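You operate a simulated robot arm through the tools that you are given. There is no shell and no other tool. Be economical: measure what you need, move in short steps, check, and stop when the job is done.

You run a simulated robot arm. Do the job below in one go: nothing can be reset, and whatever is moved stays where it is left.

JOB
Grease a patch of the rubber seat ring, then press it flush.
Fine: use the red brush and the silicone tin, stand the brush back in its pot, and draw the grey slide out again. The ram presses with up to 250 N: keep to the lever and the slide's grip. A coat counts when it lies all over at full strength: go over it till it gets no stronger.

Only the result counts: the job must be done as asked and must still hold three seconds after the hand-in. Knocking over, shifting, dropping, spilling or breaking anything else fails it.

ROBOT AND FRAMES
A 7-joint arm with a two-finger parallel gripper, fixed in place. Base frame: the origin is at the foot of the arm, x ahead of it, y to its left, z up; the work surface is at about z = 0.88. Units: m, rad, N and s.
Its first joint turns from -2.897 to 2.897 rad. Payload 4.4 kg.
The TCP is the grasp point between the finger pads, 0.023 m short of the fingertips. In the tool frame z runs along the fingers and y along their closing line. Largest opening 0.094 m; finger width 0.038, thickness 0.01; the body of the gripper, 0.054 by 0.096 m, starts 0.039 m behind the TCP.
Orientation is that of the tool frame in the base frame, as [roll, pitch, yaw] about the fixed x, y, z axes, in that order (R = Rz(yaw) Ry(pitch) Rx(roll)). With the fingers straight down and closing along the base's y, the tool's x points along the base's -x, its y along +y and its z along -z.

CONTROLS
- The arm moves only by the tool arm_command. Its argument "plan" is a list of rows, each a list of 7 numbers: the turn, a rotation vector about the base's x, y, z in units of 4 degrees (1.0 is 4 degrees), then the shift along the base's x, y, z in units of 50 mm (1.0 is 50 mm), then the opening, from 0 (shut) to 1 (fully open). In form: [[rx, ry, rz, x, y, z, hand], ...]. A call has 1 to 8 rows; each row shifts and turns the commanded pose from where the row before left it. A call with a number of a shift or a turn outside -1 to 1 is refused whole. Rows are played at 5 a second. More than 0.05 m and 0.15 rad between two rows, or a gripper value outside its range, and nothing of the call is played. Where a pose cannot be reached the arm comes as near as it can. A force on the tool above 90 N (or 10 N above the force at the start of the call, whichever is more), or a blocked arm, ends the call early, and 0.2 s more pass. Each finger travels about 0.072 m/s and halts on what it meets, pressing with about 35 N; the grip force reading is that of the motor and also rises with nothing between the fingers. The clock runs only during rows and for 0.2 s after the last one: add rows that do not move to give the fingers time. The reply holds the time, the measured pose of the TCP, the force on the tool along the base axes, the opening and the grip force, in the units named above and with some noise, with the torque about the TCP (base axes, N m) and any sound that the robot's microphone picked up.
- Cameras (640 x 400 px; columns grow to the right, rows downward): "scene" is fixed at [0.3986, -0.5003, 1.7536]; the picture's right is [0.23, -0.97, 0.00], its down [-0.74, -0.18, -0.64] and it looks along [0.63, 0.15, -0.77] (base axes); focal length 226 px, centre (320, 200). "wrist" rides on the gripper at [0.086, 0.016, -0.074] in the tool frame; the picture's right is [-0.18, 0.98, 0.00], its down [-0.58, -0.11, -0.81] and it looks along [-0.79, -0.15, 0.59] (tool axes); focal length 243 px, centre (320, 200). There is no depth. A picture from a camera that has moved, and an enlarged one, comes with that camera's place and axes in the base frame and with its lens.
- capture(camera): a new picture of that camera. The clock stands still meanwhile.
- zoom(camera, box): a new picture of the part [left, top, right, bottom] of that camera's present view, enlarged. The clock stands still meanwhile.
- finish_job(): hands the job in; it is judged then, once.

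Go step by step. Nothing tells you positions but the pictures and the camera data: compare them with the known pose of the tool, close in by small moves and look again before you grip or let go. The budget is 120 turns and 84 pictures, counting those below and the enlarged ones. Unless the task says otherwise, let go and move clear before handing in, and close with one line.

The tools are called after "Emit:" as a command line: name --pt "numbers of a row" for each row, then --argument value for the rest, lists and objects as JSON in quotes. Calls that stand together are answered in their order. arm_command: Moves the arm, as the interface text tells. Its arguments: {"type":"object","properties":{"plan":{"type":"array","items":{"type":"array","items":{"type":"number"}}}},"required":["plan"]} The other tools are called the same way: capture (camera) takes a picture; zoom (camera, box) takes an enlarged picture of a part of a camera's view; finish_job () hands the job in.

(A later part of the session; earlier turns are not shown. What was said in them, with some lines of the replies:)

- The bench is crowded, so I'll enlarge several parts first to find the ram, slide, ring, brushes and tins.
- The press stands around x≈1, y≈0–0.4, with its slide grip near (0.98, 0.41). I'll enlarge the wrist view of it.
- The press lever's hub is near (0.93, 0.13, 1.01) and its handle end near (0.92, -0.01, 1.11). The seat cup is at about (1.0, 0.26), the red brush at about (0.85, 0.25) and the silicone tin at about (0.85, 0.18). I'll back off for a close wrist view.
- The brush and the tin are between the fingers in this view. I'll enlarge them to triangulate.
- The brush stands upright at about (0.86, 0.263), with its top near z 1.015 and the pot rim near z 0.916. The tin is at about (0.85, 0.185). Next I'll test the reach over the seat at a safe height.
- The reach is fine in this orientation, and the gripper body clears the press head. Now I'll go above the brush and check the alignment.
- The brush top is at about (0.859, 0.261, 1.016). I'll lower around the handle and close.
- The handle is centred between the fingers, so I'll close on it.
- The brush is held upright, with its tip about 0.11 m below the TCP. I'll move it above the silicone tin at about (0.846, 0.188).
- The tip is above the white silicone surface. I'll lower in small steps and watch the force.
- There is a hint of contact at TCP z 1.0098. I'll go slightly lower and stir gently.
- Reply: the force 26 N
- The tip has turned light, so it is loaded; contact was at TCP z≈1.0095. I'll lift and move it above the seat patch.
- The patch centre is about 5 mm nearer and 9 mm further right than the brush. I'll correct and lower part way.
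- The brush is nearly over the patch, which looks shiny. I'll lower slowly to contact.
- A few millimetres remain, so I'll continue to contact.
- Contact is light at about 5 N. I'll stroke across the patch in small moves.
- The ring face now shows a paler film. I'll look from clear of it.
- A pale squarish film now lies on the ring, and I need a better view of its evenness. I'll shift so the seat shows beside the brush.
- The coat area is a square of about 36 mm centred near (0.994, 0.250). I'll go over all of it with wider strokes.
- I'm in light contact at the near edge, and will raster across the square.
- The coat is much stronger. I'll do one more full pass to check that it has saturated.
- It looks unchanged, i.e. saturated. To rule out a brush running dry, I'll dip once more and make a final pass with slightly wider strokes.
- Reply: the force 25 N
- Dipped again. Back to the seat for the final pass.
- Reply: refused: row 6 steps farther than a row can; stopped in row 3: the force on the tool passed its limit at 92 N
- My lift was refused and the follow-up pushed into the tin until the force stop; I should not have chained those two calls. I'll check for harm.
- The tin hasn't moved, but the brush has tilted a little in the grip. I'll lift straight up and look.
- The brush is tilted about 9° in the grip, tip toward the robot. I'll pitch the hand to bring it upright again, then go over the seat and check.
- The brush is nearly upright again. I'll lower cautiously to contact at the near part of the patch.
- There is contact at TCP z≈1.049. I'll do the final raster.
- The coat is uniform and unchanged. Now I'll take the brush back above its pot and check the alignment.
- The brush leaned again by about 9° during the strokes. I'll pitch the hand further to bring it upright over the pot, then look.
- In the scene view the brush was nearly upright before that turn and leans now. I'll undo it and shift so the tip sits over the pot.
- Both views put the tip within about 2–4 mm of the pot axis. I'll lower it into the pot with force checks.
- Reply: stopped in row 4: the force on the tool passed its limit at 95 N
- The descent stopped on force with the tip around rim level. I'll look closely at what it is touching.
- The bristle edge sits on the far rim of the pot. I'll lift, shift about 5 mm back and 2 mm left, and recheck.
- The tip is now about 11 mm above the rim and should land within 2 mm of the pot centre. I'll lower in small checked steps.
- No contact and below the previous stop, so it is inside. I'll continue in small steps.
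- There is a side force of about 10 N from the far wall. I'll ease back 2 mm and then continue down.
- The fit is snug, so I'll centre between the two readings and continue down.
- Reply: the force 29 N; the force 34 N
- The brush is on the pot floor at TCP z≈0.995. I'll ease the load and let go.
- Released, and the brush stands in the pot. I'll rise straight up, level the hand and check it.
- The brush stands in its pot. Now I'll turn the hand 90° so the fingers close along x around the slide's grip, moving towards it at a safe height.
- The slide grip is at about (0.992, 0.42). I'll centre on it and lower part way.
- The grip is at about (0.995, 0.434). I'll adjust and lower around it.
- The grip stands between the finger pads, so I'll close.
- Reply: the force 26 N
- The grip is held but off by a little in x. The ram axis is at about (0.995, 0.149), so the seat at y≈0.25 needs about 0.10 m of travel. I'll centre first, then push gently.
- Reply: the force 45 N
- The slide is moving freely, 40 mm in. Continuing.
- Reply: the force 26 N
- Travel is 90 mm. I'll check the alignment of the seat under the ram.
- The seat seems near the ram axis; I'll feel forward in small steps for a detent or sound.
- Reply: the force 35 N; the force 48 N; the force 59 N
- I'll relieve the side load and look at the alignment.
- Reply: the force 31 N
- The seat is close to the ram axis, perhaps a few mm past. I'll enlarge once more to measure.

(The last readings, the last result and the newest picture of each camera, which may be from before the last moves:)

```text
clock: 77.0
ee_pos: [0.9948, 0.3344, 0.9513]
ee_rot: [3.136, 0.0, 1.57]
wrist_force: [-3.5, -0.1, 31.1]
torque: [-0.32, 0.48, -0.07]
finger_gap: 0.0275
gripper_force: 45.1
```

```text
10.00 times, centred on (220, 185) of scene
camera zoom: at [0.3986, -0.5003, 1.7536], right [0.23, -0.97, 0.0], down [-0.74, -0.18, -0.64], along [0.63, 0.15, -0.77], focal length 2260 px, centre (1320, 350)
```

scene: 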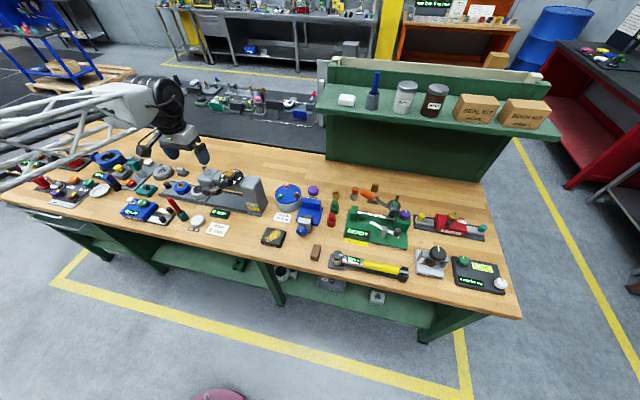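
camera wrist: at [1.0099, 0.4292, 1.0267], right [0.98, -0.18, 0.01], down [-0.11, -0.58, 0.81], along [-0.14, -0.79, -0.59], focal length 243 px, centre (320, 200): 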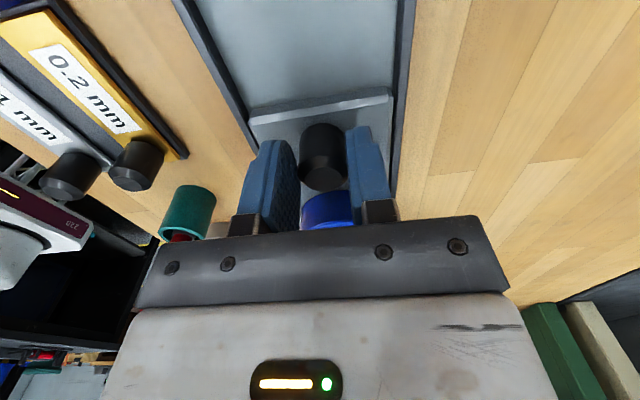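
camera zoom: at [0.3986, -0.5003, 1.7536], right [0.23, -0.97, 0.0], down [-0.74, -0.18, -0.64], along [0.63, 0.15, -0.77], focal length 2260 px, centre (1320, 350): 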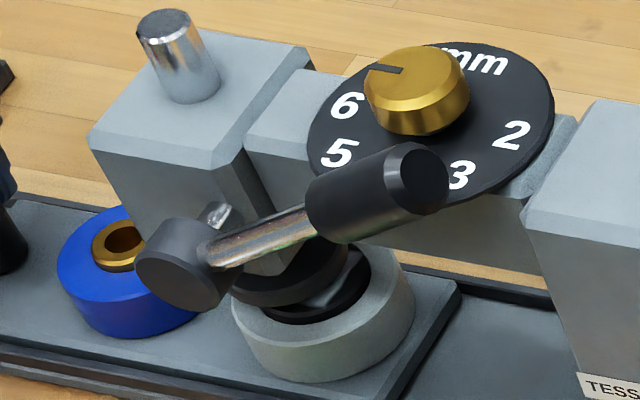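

The seat sits about 5–6 mm past the ram axis. I'll draw it back 5 mm and let go of the grip.

Emit:
arm_command --pt "0 0 0 0 0.06 0 0" --pt "0 0 0 0 0.05 0 0" --pt "0 0 0 0 0 0 0"

Emit:
zoom --camera "scene" --box '[200, 165, 240, 205]'

```text
clock: 77.8
ee_pos: [0.9943, 0.339, 0.9524]
ee_rot: [3.137, 0.0, 1.571]
wrist_force: [-32.9, 1.3, 35.6]
torque: [-0.25, 1.13, -0.36]
finger_gap: 0.0278
gripper_force: 44.7
```

```text
10.00 times, centred on (220, 185) of scene
camera zoom: at [0.3986, -0.5003, 1.7536], right [0.23, -0.97, 0.0], down [-0.74, -0.18, -0.64], along [0.63, 0.15, -0.77], focal length 2260 px, centre (1320, 350)
```

zoom: 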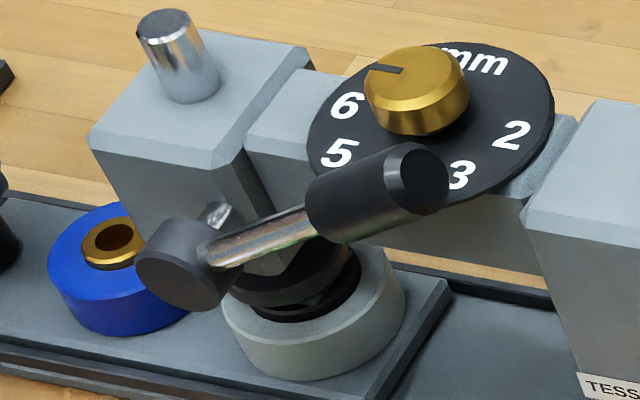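

The seat is now on the ram axis within about 1–2 mm. I'll relieve the side force, open, and lift off.

Emit:
arm_command --pt "0 0 0 -0.03 0 0.02 0" --pt "0 0 0 0 0 0 0.3" --pt "0 0 0 0 0 0 0.7" --pt "0 0 0 0 0 0 0.7" --pt "0 0 0 0 0 0 0.7"

Emit:
arm_command --pt "0 0 0 0 0 0.4 0.7" --pt "0 0 0 0 0 0.9 0.7" --pt "0 0 0 0 0 0.9 0.7" --pt "0 0 0 0 0 0.9 0.7" --pt "0 0 0 0 0 0.9 0.7" --pt "0 0 0 0 0 0.9 0.7" --pt "0 0 0 0 0 0 0.5"

```text
clock: 79.0
ee_pos: [0.9943, 0.3387, 0.9527]
ee_rot: [3.135, 0.0, 1.571]
wrist_force: [-0.2, 0.6, -0.1]
torque: [-0.02, 0.0, 0.02]
finger_gap: 0.0655
gripper_force: 0.0
```

```text
clock: 80.5
ee_pos: [0.9948, 0.3388, 1.1975]
ee_rot: [3.137, -0.001, 1.571]
wrist_force: [0.0, -0.3, -0.2]
torque: [0.01, 0.0, 0.02]
finger_gap: 0.0471
gripper_force: 0.0
```

Clear of the grip. I'll turn the hand back 90° while moving towards the lever at height.

Emit:
arm_command --pt "0 0 1 -0.3 -0.2 0 0" --pt "0 0 1 -0.3 -0.2 0 0" --pt "0 0 1 -0.3 -0.2 0 0" --pt "0 0 1 -0.3 -0.3 0 0" --pt "0 0 1 -0.3 -0.3 0 0" --pt "0 0 1 -0.3 -0.3 0 0" --pt "0 0 1 -0.3 -0.3 0 0" --pt "0 0 1 -0.3 -0.3 0 0"

Emit:
arm_command --pt "0 0 1 0 -0.4 0 0" --pt "0 0 1 0 -0.4 0 0" --pt "0 0 1 0 -0.4 0 0" --pt "0 0 1 0 -0.4 0 0" --pt "0 0 1 0 -0.4 0 0" --pt "0 0 1 0 -0.4 0 0" --pt "0 0 1 0 -0.4 0 0" --pt "0 0 1 0 -0.4 0 0"

Emit:
arm_command --pt "0 0 1 0 -0.3 0 0" --pt "0 0 1 0 -0.3 0 0" --pt "0 0 1 0 -0.2 0 0" --pt "0 0 1 0 -0.2 0 0" --pt "0 0 1 0 -0.2 0 0" --pt "0 0 1 0 0 0 0" --pt "0 0 0.5 0 0 0 0" --pt "0 0 0 0 0 0 0"

Emit:
arm_command --pt "0 -1 0 0 0 0 0" --pt "0 -1 0 0 0 0 0" --pt "0 -1 0 0 0 0 0" --pt "0 -1 0 0 0 0 0" --pt "0 -1 0 0 0 0 0" --pt "0 -1 0 0 0 0 0" --pt "0 -0.5 0 0 0 0 0" --pt "0 0 0 0 0 0 0"

Emit:
capture --camera "wrist"

```text
clock: 82.3
ee_pos: [0.8739, 0.2334, 1.1968]
ee_rot: [3.136, -0.001, 2.13]
wrist_force: [0.3, 0.8, 0.2]
torque: [-0.01, 0.02, 0.02]
finger_gap: 0.0002
gripper_force: 35.5
```

```text
clock: 84.2
ee_pos: [0.875, 0.0741, 1.1976]
ee_rot: [3.136, 0.0, 2.686]
wrist_force: [0.0, -0.9, 0.0]
torque: [0.01, 0.03, 0.02]
finger_gap: 0.0003
gripper_force: 35.4
```

```text
clock: 86.0
ee_pos: [0.8741, 0.0144, 1.1969]
ee_rot: [3.135, -0.001, -3.141]
wrist_force: [0.1, -0.5, -0.5]
torque: [0.01, 0.0, -0.02]
finger_gap: 0.0002
gripper_force: 35.1
```

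```text
clock: 87.8
ee_pos: [0.8749, 0.014, 1.1972]
ee_rot: [3.135, 0.455, 3.137]
wrist_force: [0.0, -0.5, 0.3]
torque: [0.01, -0.02, 0.02]
finger_gap: 0.0
gripper_force: 35.1
```

```text
10 pictures are left
camera wrist: at [0.7631, 0.0299, 1.2257], right [0.16, 0.98, 0.09], down [0.17, -0.11, 0.98], along [0.97, -0.15, -0.18], focal length 243 px, centre (320, 200)
```

wrist: 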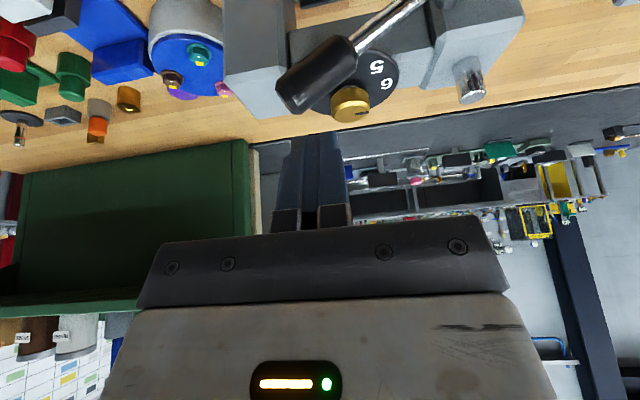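

The lever grip runs from about (0.92, -0.012, 1.12) to (0.925, 0.033, 1.083). With the closed hand tilted clear of the dial, I'll press down on its outer end.

Emit:
arm_command --pt "0 0 0 0.28 -0.18 -0.3 0" --pt "0 0 0 0.28 -0.18 -0.3 0" --pt "0 0 0 0 0 -0.2 0" --pt "0 0 0 0 0 -0.2 0" --pt "0 0 0 0 0 -0.2 0" --pt "0 0 0 0 0 0 0"

Emit:
zoom --camera "scene" --box '[200, 145, 264, 205]'

```text
clock: 89.2
ee_pos: [0.9031, -0.0047, 1.1374]
ee_rot: [3.135, 0.454, 3.141]
wrist_force: [-0.5, 2.5, -0.4]
torque: [0.04, 0.02, 0.01]
finger_gap: 0.0
gripper_force: 35.4
```

```text
6.67 times, centred on (232, 175) of scene
camera zoom: at [0.3986, -0.5003, 1.7536], right [0.23, -0.97, 0.0], down [-0.74, -0.18, -0.64], along [0.63, 0.15, -0.77], focal length 1507 px, centre (907, 367)
```

zoom: 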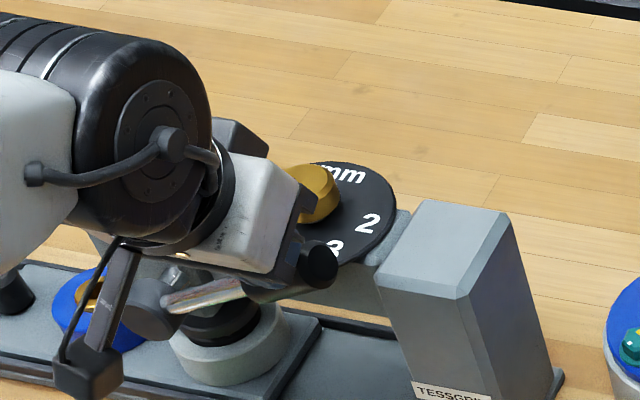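

The fingertips are just touching the lever grip. Pressing down in steps.

Emit:
arm_command --pt "0 0 0 0 0 -0.2 0" --pt "0 0 0 0 0 -0.2 0" --pt "0 0 0 0 0 -0.2 0" --pt "0 0 0 0 0 0 0"

Emit:
zoom --camera "scene" --box '[176, 165, 256, 225]'

```text
clock: 90.2
ee_pos: [0.9034, -0.0035, 1.1075]
ee_rot: [3.136, 0.454, 3.14]
wrist_force: [-1.9, 1.3, 0.6]
torque: [0.02, 0.0, -0.01]
finger_gap: 0.0004
gripper_force: 35.2
```

```text
6.67 times, centred on (216, 195) of scene
camera zoom: at [0.3986, -0.5003, 1.7536], right [0.23, -0.97, 0.0], down [-0.74, -0.18, -0.64], along [0.63, 0.15, -0.77], focal length 1507 px, centre (1013, 233)
```

zoom: 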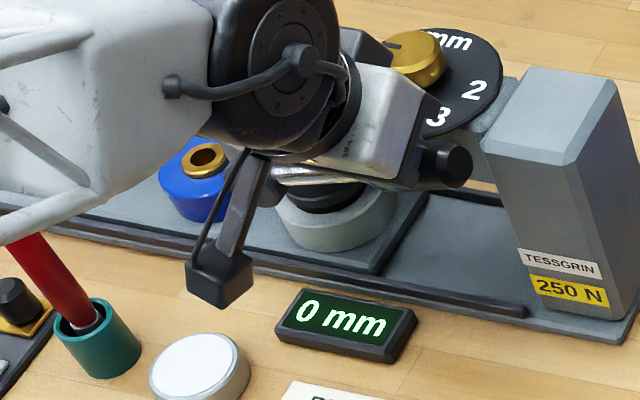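

The lever turns easily and the readout is still 0 mm. I'll continue in smaller steps, watching the force.

Emit:
arm_command --pt "0 0 0 0 0 -0.15 0" --pt "0 0 0 0 0 -0.15 0" --pt "0 0 0 0 0 0 0"

Emit:
arm_command --pt "0 0 0 0 0 -0.15 0" --pt "0 0 0 0 0 -0.15 0" --pt "0 0 0 0 0 0 0"

Emit:
arm_command --pt "0 0 0 0 0 -0.1 0" --pt "0 0 0 0 0 -0.1 0" --pt "0 0 0 0 0 0 0"

```text
clock: 91.0
ee_pos: [0.9025, -0.0052, 1.0931]
ee_rot: [3.134, 0.457, 3.141]
wrist_force: [-0.7, -4.4, 9.5]
torque: [-0.17, -0.13, -0.08]
finger_gap: 0.0
gripper_force: 35.3
```

```text
clock: 91.8
ee_pos: [0.9022, -0.0048, 1.0776]
ee_rot: [3.133, 0.453, 3.139]
wrist_force: [-7.6, -6.5, 6.9]
torque: [-0.19, 0.04, -0.19]
finger_gap: 0.0
gripper_force: 35.0
```

```text
clock: 92.5
ee_pos: [0.9021, -0.0034, 1.0666]
ee_rot: [3.134, 0.457, 3.139]
wrist_force: [-6.0, -7.8, 9.4]
torque: [-0.21, -0.03, -0.13]
finger_gap: 0.0002
gripper_force: 35.0
```

Emit:
arm_command --pt "0 0 0 0 0 -0.1 0" --pt "0 0 0 0 0 -0.1 0" --pt "0 0 0 0 0 0 0"

Emit:
zoom --camera "scene" --box '[176, 165, 256, 225]'

```text
clock: 93.3
ee_pos: [0.9029, -0.0035, 1.0571]
ee_rot: [3.135, 0.456, 3.141]
wrist_force: [-1.5, -5.9, 9.3]
torque: [-0.01, -0.15, -0.1]
finger_gap: 0.0
gripper_force: 34.4
```

```text
6.67 times, centred on (216, 195) of scene
camera zoom: at [0.3986, -0.5003, 1.7536], right [0.23, -0.97, 0.0], down [-0.74, -0.18, -0.64], along [0.63, 0.15, -0.77], focal length 1507 px, centre (1013, 233)
```

zoom: 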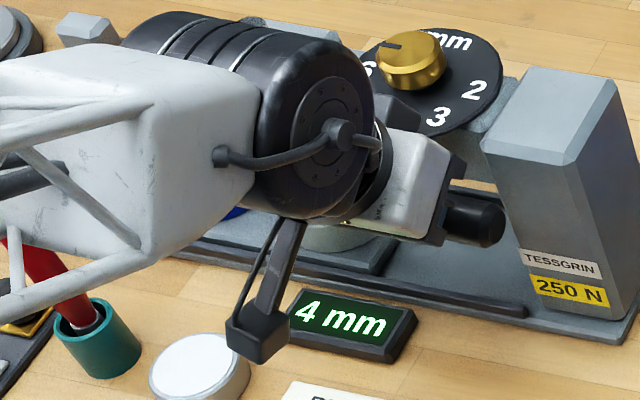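

The readout shows 4 mm, so the ram is pressing. I'll continue in small steps until it goes firm.

Emit:
arm_command --pt "0 0 0 0 0 -0.1 0" --pt "0 0 0 0 0 0 0"

Emit:
arm_command --pt "0 0 0 0 0 -0.1 0" --pt "0 0 0 0 0 0 0"

Emit:
zoom --camera "scene" --box '[176, 165, 256, 225]'

```text
clock: 94.0
ee_pos: [0.9016, -0.0038, 1.052]
ee_rot: [3.135, 0.455, 3.141]
wrist_force: [1.1, -5.7, 8.1]
torque: [-0.03, -0.09, -0.06]
finger_gap: 0.0003
gripper_force: 35.2
```

```text
clock: 94.5
ee_pos: [0.9034, -0.0041, 1.0483]
ee_rot: [3.133, 0.452, -3.141]
wrist_force: [-3.9, 0.6, 8.7]
torque: [0.07, -0.04, 0.05]
finger_gap: 0.0
gripper_force: 34.7
```

```text
6.67 times, centred on (216, 195) of scene
camera zoom: at [0.3986, -0.5003, 1.7536], right [0.23, -0.97, 0.0], down [-0.74, -0.18, -0.64], along [0.63, 0.15, -0.77], focal length 1507 px, centre (1013, 233)
```

zoom: 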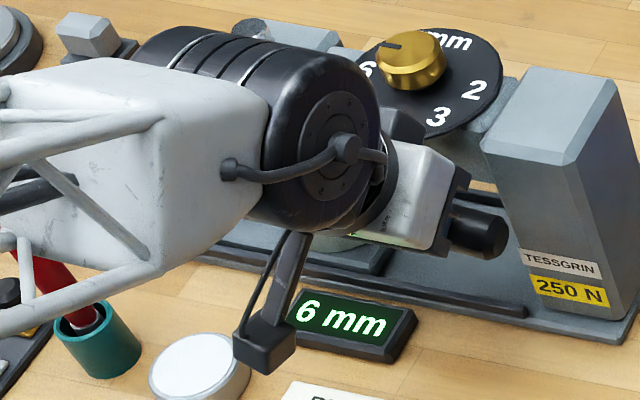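

It reads 6 mm. I'll go on a little to feel whether this is the stop.

Emit:
arm_command --pt "0 0 0 0 0 -0.06 0" --pt "0 0 0 0 0 0 0"

Emit:
arm_command --pt "0 0 0 0 0 -0.06 0" --pt "0 0 0 0 0 0 0"

```text
clock: 95.2
ee_pos: [0.9032, -0.0039, 1.0458]
ee_rot: [3.136, 0.456, 3.14]
wrist_force: [-1.5, -0.7, 11.4]
torque: [0.07, -0.16, 0.02]
finger_gap: 0.0
gripper_force: 35.2
```

```text
clock: 95.8
ee_pos: [0.9028, -0.0042, 1.0435]
ee_rot: [3.134, 0.456, 3.14]
wrist_force: [-16.3, -4.2, 32.8]
torque: [0.25, -0.21, 0.09]
finger_gap: 0.0
gripper_force: 35.0
```

The force is rising, which suggests the end. One more small push, then the readout.

Emit:
arm_command --pt "0 0 0 0 0 -0.04 0" --pt "0 0 0 0 0 0 0"

Emit:
zoom --camera "scene" --box '[176, 165, 256, 225]'

```text
clock: 96.3
ee_pos: [0.9036, -0.0035, 1.0426]
ee_rot: [3.134, 0.457, 3.14]
wrist_force: [-23.9, -8.8, 54.4]
torque: [0.34, -0.42, 0.12]
finger_gap: 0.0
gripper_force: 35.3
```

```text
6.67 times, centred on (216, 195) of scene
camera zoom: at [0.3986, -0.5003, 1.7536], right [0.23, -0.97, 0.0], down [-0.74, -0.18, -0.64], along [0.63, 0.15, -0.77], focal length 1507 px, centre (1013, 233)
```

zoom: 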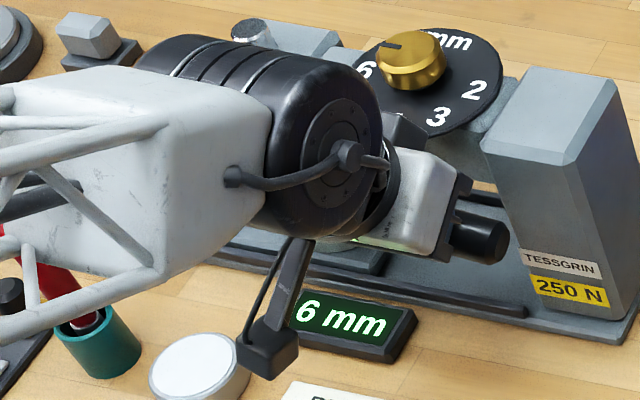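

It holds firm at 6 mm. I'll raise the hand gently, letting the lever come back up, then check where it stays.

Emit:
arm_command --pt "0 0 0 0 0 0.2 0" --pt "0 0 0 0 0 0.25 0" --pt "0 0 0 0 0 0.25 0" --pt "0 0 0 0 0 0.3 0" --pt "0 0 0 0 0 0.4 0" --pt "0 0 0 0 0 0.4 0" --pt "0 0 0 0 0 0.5 0" --pt "0 0 0 0 0 0.5 0"

Emit:
arm_command --pt "0 0 0 -0.4 0 0.5 0" --pt "0 1 0 -0.4 0 0 0" --pt "0 1 0 0 0.4 0 0.5" --pt "0 1 0 0 0.5 0 0.7" --pt "0 1 0 0 0.5 0 0.7" --pt "0 1 0 0 0.5 0 0.7" --pt "0 1 0 0 0.5 0 0.7" --pt "0 0.5 0 0 0.5 0 0.7"

Emit:
capture --camera "scene"

```text
clock: 98.2
ee_pos: [0.9012, -0.0023, 1.1783]
ee_rot: [3.135, 0.453, -3.141]
wrist_force: [0.0, 0.4, 0.1]
torque: [-0.03, -0.03, -0.01]
finger_gap: 0.0001
gripper_force: 35.0
```

```text
clock: 100.0
ee_pos: [0.8625, 0.1423, 1.2055]
ee_rot: [3.136, 0.0, 3.14]
wrist_force: [-0.4, 0.4, 0.2]
torque: [-0.03, 0.01, -0.03]
finger_gap: 0.0659
gripper_force: 0.1
```

```text
4 pictures are left
```

scene: 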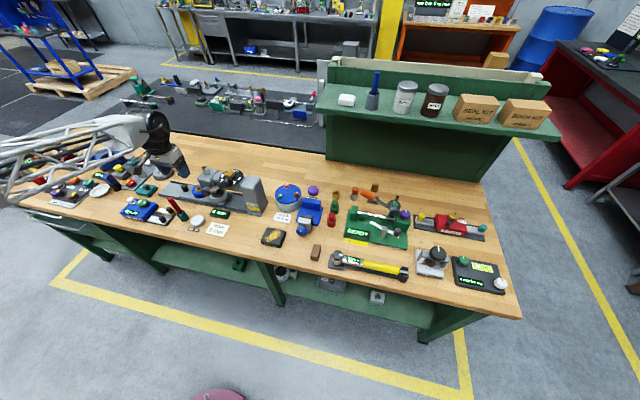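

The lever has sprung back up. I'll return to the known grip pose over the slide's grip, turning the hand 90° again.

Emit:
arm_command --pt "0 0 -1 0.13 0.2 0 0.7" --pt "0 0 -1 0.13 0.2 0 0.7" --pt "0 0 -1 0.13 0.2 0 0.7" --pt "0 0 -1 0.13 0.2 0 0.7" --pt "0 0 -1 0.13 0.2 0 0.7" --pt "0 0 -1 0.13 0.2 0 0.7" --pt "0 0 -1 0.13 0.2 0 0.7" --pt "0 0 -1 0.13 0.2 0 0.7"

Emit:
arm_command --pt "0 0 -1 0.13 0.2 0 0.7" --pt "0 0 -1 0.13 0.2 0 0.7" --pt "0 0 -1 0.13 0.2 0 0.7" --pt "0 0 -1 0.13 0.2 0 0.7" --pt "0 0 -1 0.13 0.2 0 0.7" --pt "0 0 -1 0.13 0.2 0 0.7" --pt "0 0 -1 0.13 0.2 0 0.7" --pt "0 0 -1 0.13 0.2 0 0.7"

Emit:
arm_command --pt "0 0 -1 0.13 0.2 0 0.7" --pt "0 0 -1 0.13 0.2 0 0.7" --pt "0 0 -1 0.13 0.2 0 0.7" --pt "0 0 -1 0.13 0.2 0 0.7" --pt "0 0 -1 0 0 0 0.7" --pt "0 0 -1 0 0 0 0.7" --pt "0 0 -0.5 0 0 0 0.7" --pt "0 0 0 0 0 0 0.7"

```text
clock: 101.8
ee_pos: [0.9154, 0.2203, 1.2051]
ee_rot: [3.135, 0.001, 2.581]
wrist_force: [-0.4, 0.3, 0.3]
torque: [0.02, -0.01, 0.01]
finger_gap: 0.0657
gripper_force: 0.0
```

```text
clock: 103.5
ee_pos: [0.9669, 0.301, 1.2063]
ee_rot: [3.134, 0.001, 2.025]
wrist_force: [-0.3, 0.3, 0.6]
torque: [-0.02, 0.0, -0.04]
finger_gap: 0.0658
gripper_force: 0.0
```

```text
clock: 105.3
ee_pos: [0.9908, 0.3402, 1.2039]
ee_rot: [3.135, 0.0, 1.569]
wrist_force: [0.4, 0.2, -0.3]
torque: [-0.01, 0.0, 0.02]
finger_gap: 0.0658
gripper_force: 0.2
```

Emit:
arm_command --pt "0 0 0 0.05 -0.02 -0.9 0.7" --pt "0 0 0 0 0 -0.9 0.7" --pt "0 0 0 0 0 -0.9 0.7" --pt "0 0 0 0 0 -0.9 0.7" --pt "0 0 0 0 0 0 0.7"

Emit:
capture --camera "wrist"

```text
clock: 106.5
ee_pos: [0.9946, 0.3401, 1.0261]
ee_rot: [3.134, -0.001, 1.571]
wrist_force: [0.5, 0.5, -0.3]
torque: [-0.03, -0.04, -0.01]
finger_gap: 0.0656
gripper_force: 0.1
```

```text
3 pictures are left
camera wrist: at [1.0094, 0.426, 1.1008], right [0.98, -0.18, 0.01], down [-0.11, -0.58, 0.81], along [-0.15, -0.79, -0.59], focal length 243 px, centre (320, 200)
```

wrist: 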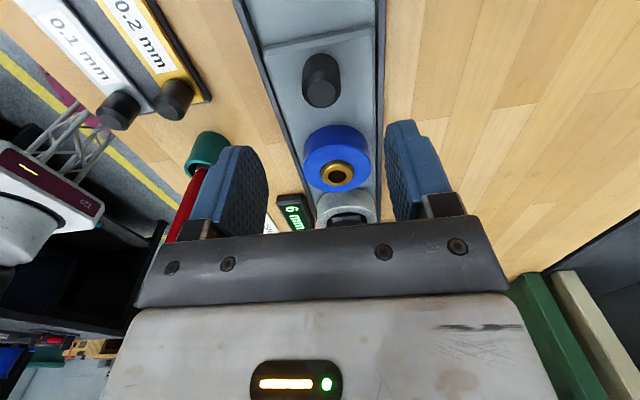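

The grip is in the same place relative to the hand as before. I'll lower, close, and draw the slide out.

Emit:
arm_command --pt "0 0 0 0 0 -0.7 0.7" --pt "0 0 0 0 0 -0.6 0.7" --pt "0 0 0 0 0 -0.18 0.7" --pt "0 0 0 0 0 0 0.7"

Emit:
arm_command --pt "0 0 0 0 0 0 0" --pt "0 0 0 0 0 0 0" --pt "0 0 0 0 0 0 0" --pt "0 0 0 0 0 0 0"

```text
clock: 107.5
ee_pos: [0.9953, 0.3401, 0.9508]
ee_rot: [3.135, 0.001, 1.571]
wrist_force: [0.5, 0.7, 0.6]
torque: [-0.01, 0.0, 0.0]
finger_gap: 0.0658
gripper_force: 0.0
```

```text
clock: 108.5
ee_pos: [0.9947, 0.3407, 0.9518]
ee_rot: [3.137, 0.001, 1.572]
wrist_force: [-5.2, 0.1, 1.0]
torque: [-0.06, 0.53, -0.01]
finger_gap: 0.0276
gripper_force: 45.0
```

Emit:
arm_command --pt "0 0 0 0 0.2 0 0" --pt "0 0 0 0 0.2 0 0" --pt "0 0 0 0 0.2 0 0" --pt "0 0 0 0 0.2 0 0" --pt "0 0 0 0 0 0 0"

Emit:
arm_command --pt "0 0 0 0 0.2 0 0" --pt "0 0 0 0 0.2 0 0" --pt "0 0 0 0 0.2 0 0" --pt "0 0 0 0 0.2 0 0" --pt "0 0 0 0 0 0 0"

```text
clock: 109.8
ee_pos: [0.9954, 0.3797, 0.9511]
ee_rot: [3.135, 0.002, 1.568]
wrist_force: [-24.1, -1.5, -0.9]
torque: [0.02, 0.95, -0.21]
finger_gap: 0.0275
gripper_force: 45.1
```

```text
clock: 111.0
ee_pos: [0.9942, 0.42, 0.9502]
ee_rot: [3.132, 0.001, 1.569]
wrist_force: [1.3, 1.2, 16.9]
torque: [0.02, 0.38, -0.08]
finger_gap: 0.0277
gripper_force: 44.8
```

Emit:
arm_command --pt "0 0 0 0 0.12 0.01 0" --pt "0 0 0 0 0.12 0.01 0" --pt "0 0 0 0 0.04 0 0" --pt "0 0 0 0 0 0 0"

Emit:
arm_command --pt "0 0 0 0 0.04 0 0" --pt "0 0 0 0 0 0 0"

```text
clock: 112.0
ee_pos: [0.9943, 0.4345, 0.9514]
ee_rot: [3.136, 0.003, 1.572]
wrist_force: [7.4, 2.8, 7.6]
torque: [0.23, 0.26, 0.06]
finger_gap: 0.028
gripper_force: 45.2
```

```text
clock: 112.5
ee_pos: [0.9952, 0.4368, 0.9504]
ee_rot: [3.138, 0.003, 1.571]
wrist_force: [5.1, 1.6, 4.0]
torque: [0.0, 0.29, 0.01]
finger_gap: 0.0276
gripper_force: 45.0
```

The slide is back at its starting position. I'll let go, lift clear and look.

Emit:
arm_command --pt "0 0 0 0 0 0 0.3" --pt "0 0 0 0 0 0 0.7" --pt "0 0 0 0 0 0 0.7" --pt "0 0 0 0 0 0 0.7"

Emit:
arm_command --pt "0 0 0 0 0 0.4 0.7" --pt "0 0 0 0 0 0.9 0.7" --pt "0 0 0 0 0 0.9 0.7" --pt "0 0 0 0 0 0.9 0.7" --pt "0 0 0 0 0 0.9 0.7" --pt "0 0 0 0 0 0 0.7"

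Emit:
zoom --camera "scene" --box '[145, 160, 241, 220]'

```text
clock: 113.5
ee_pos: [0.9951, 0.4358, 0.9519]
ee_rot: [3.136, 0.001, 1.572]
wrist_force: [-0.4, -0.2, 1.3]
torque: [0.0, 0.0, 0.02]
finger_gap: 0.0659
gripper_force: 0.1
```

```text
clock: 115.0
ee_pos: [0.9962, 0.4364, 1.1529]
ee_rot: [3.133, 0.0, 1.57]
wrist_force: [-0.3, -1.4, 0.5]
torque: [0.0, 0.0, 0.0]
finger_gap: 0.0657
gripper_force: 0.1
```

```text
6.67 times, centred on (193, 190) of scene
camera zoom: at [0.3986, -0.5003, 1.7536], right [0.23, -0.97, 0.0], down [-0.74, -0.18, -0.64], along [0.63, 0.15, -0.77], focal length 1507 px, centre (1167, 267)
```

zoom: 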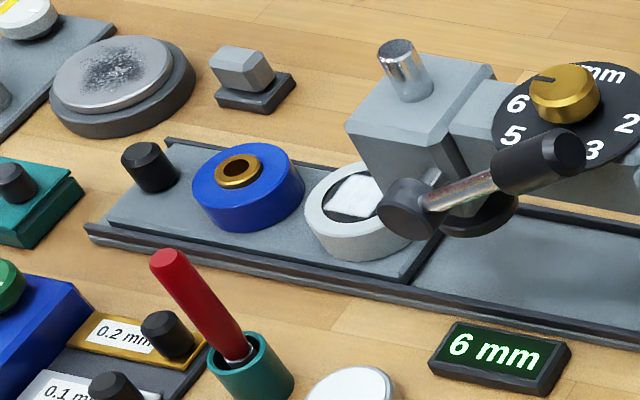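

The slide is back, the brush is standing and the lever is up. One last look at the seat for flushness and coat.

Emit:
zoom --camera "scene" --box '[184, 175, 216, 195]'

```text
16.00 times, centred on (200, 185) of scene
camera zoom: at [0.3986, -0.5003, 1.7536], right [0.23, -0.97, 0.0], down [-0.74, -0.18, -0.64], along [0.63, 0.15, -0.77], focal length 3616 px, centre (2240, 440)
```

zoom: 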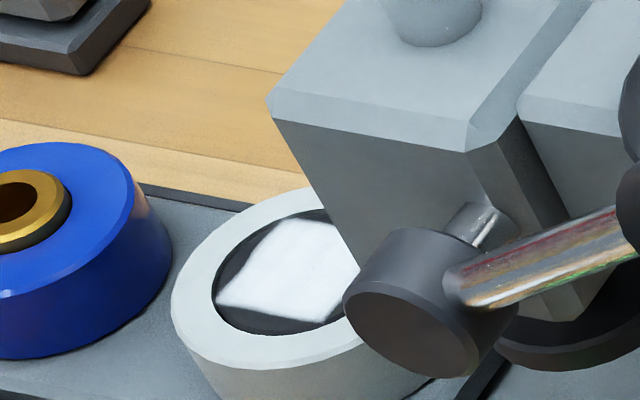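

The ring is now level with its cup, the coat is whole and white, and the hand is well clear. I'm handing in.

Emit:
finish_job

```text
The job is handed in.
```

The seat ring's patch is greased all over and pressed flush (the readout held firm at 6 mm). The brush is back in its pot, the slide is drawn out, and the hand is clear. During one dip I pressed into the silicone tin until the 90 N force stop; the brush slipped a little in the grip and the tin did not move. Lowering the brush into its pot, I also caught the rim and tripped the stop again (95 N); the pot did not move.
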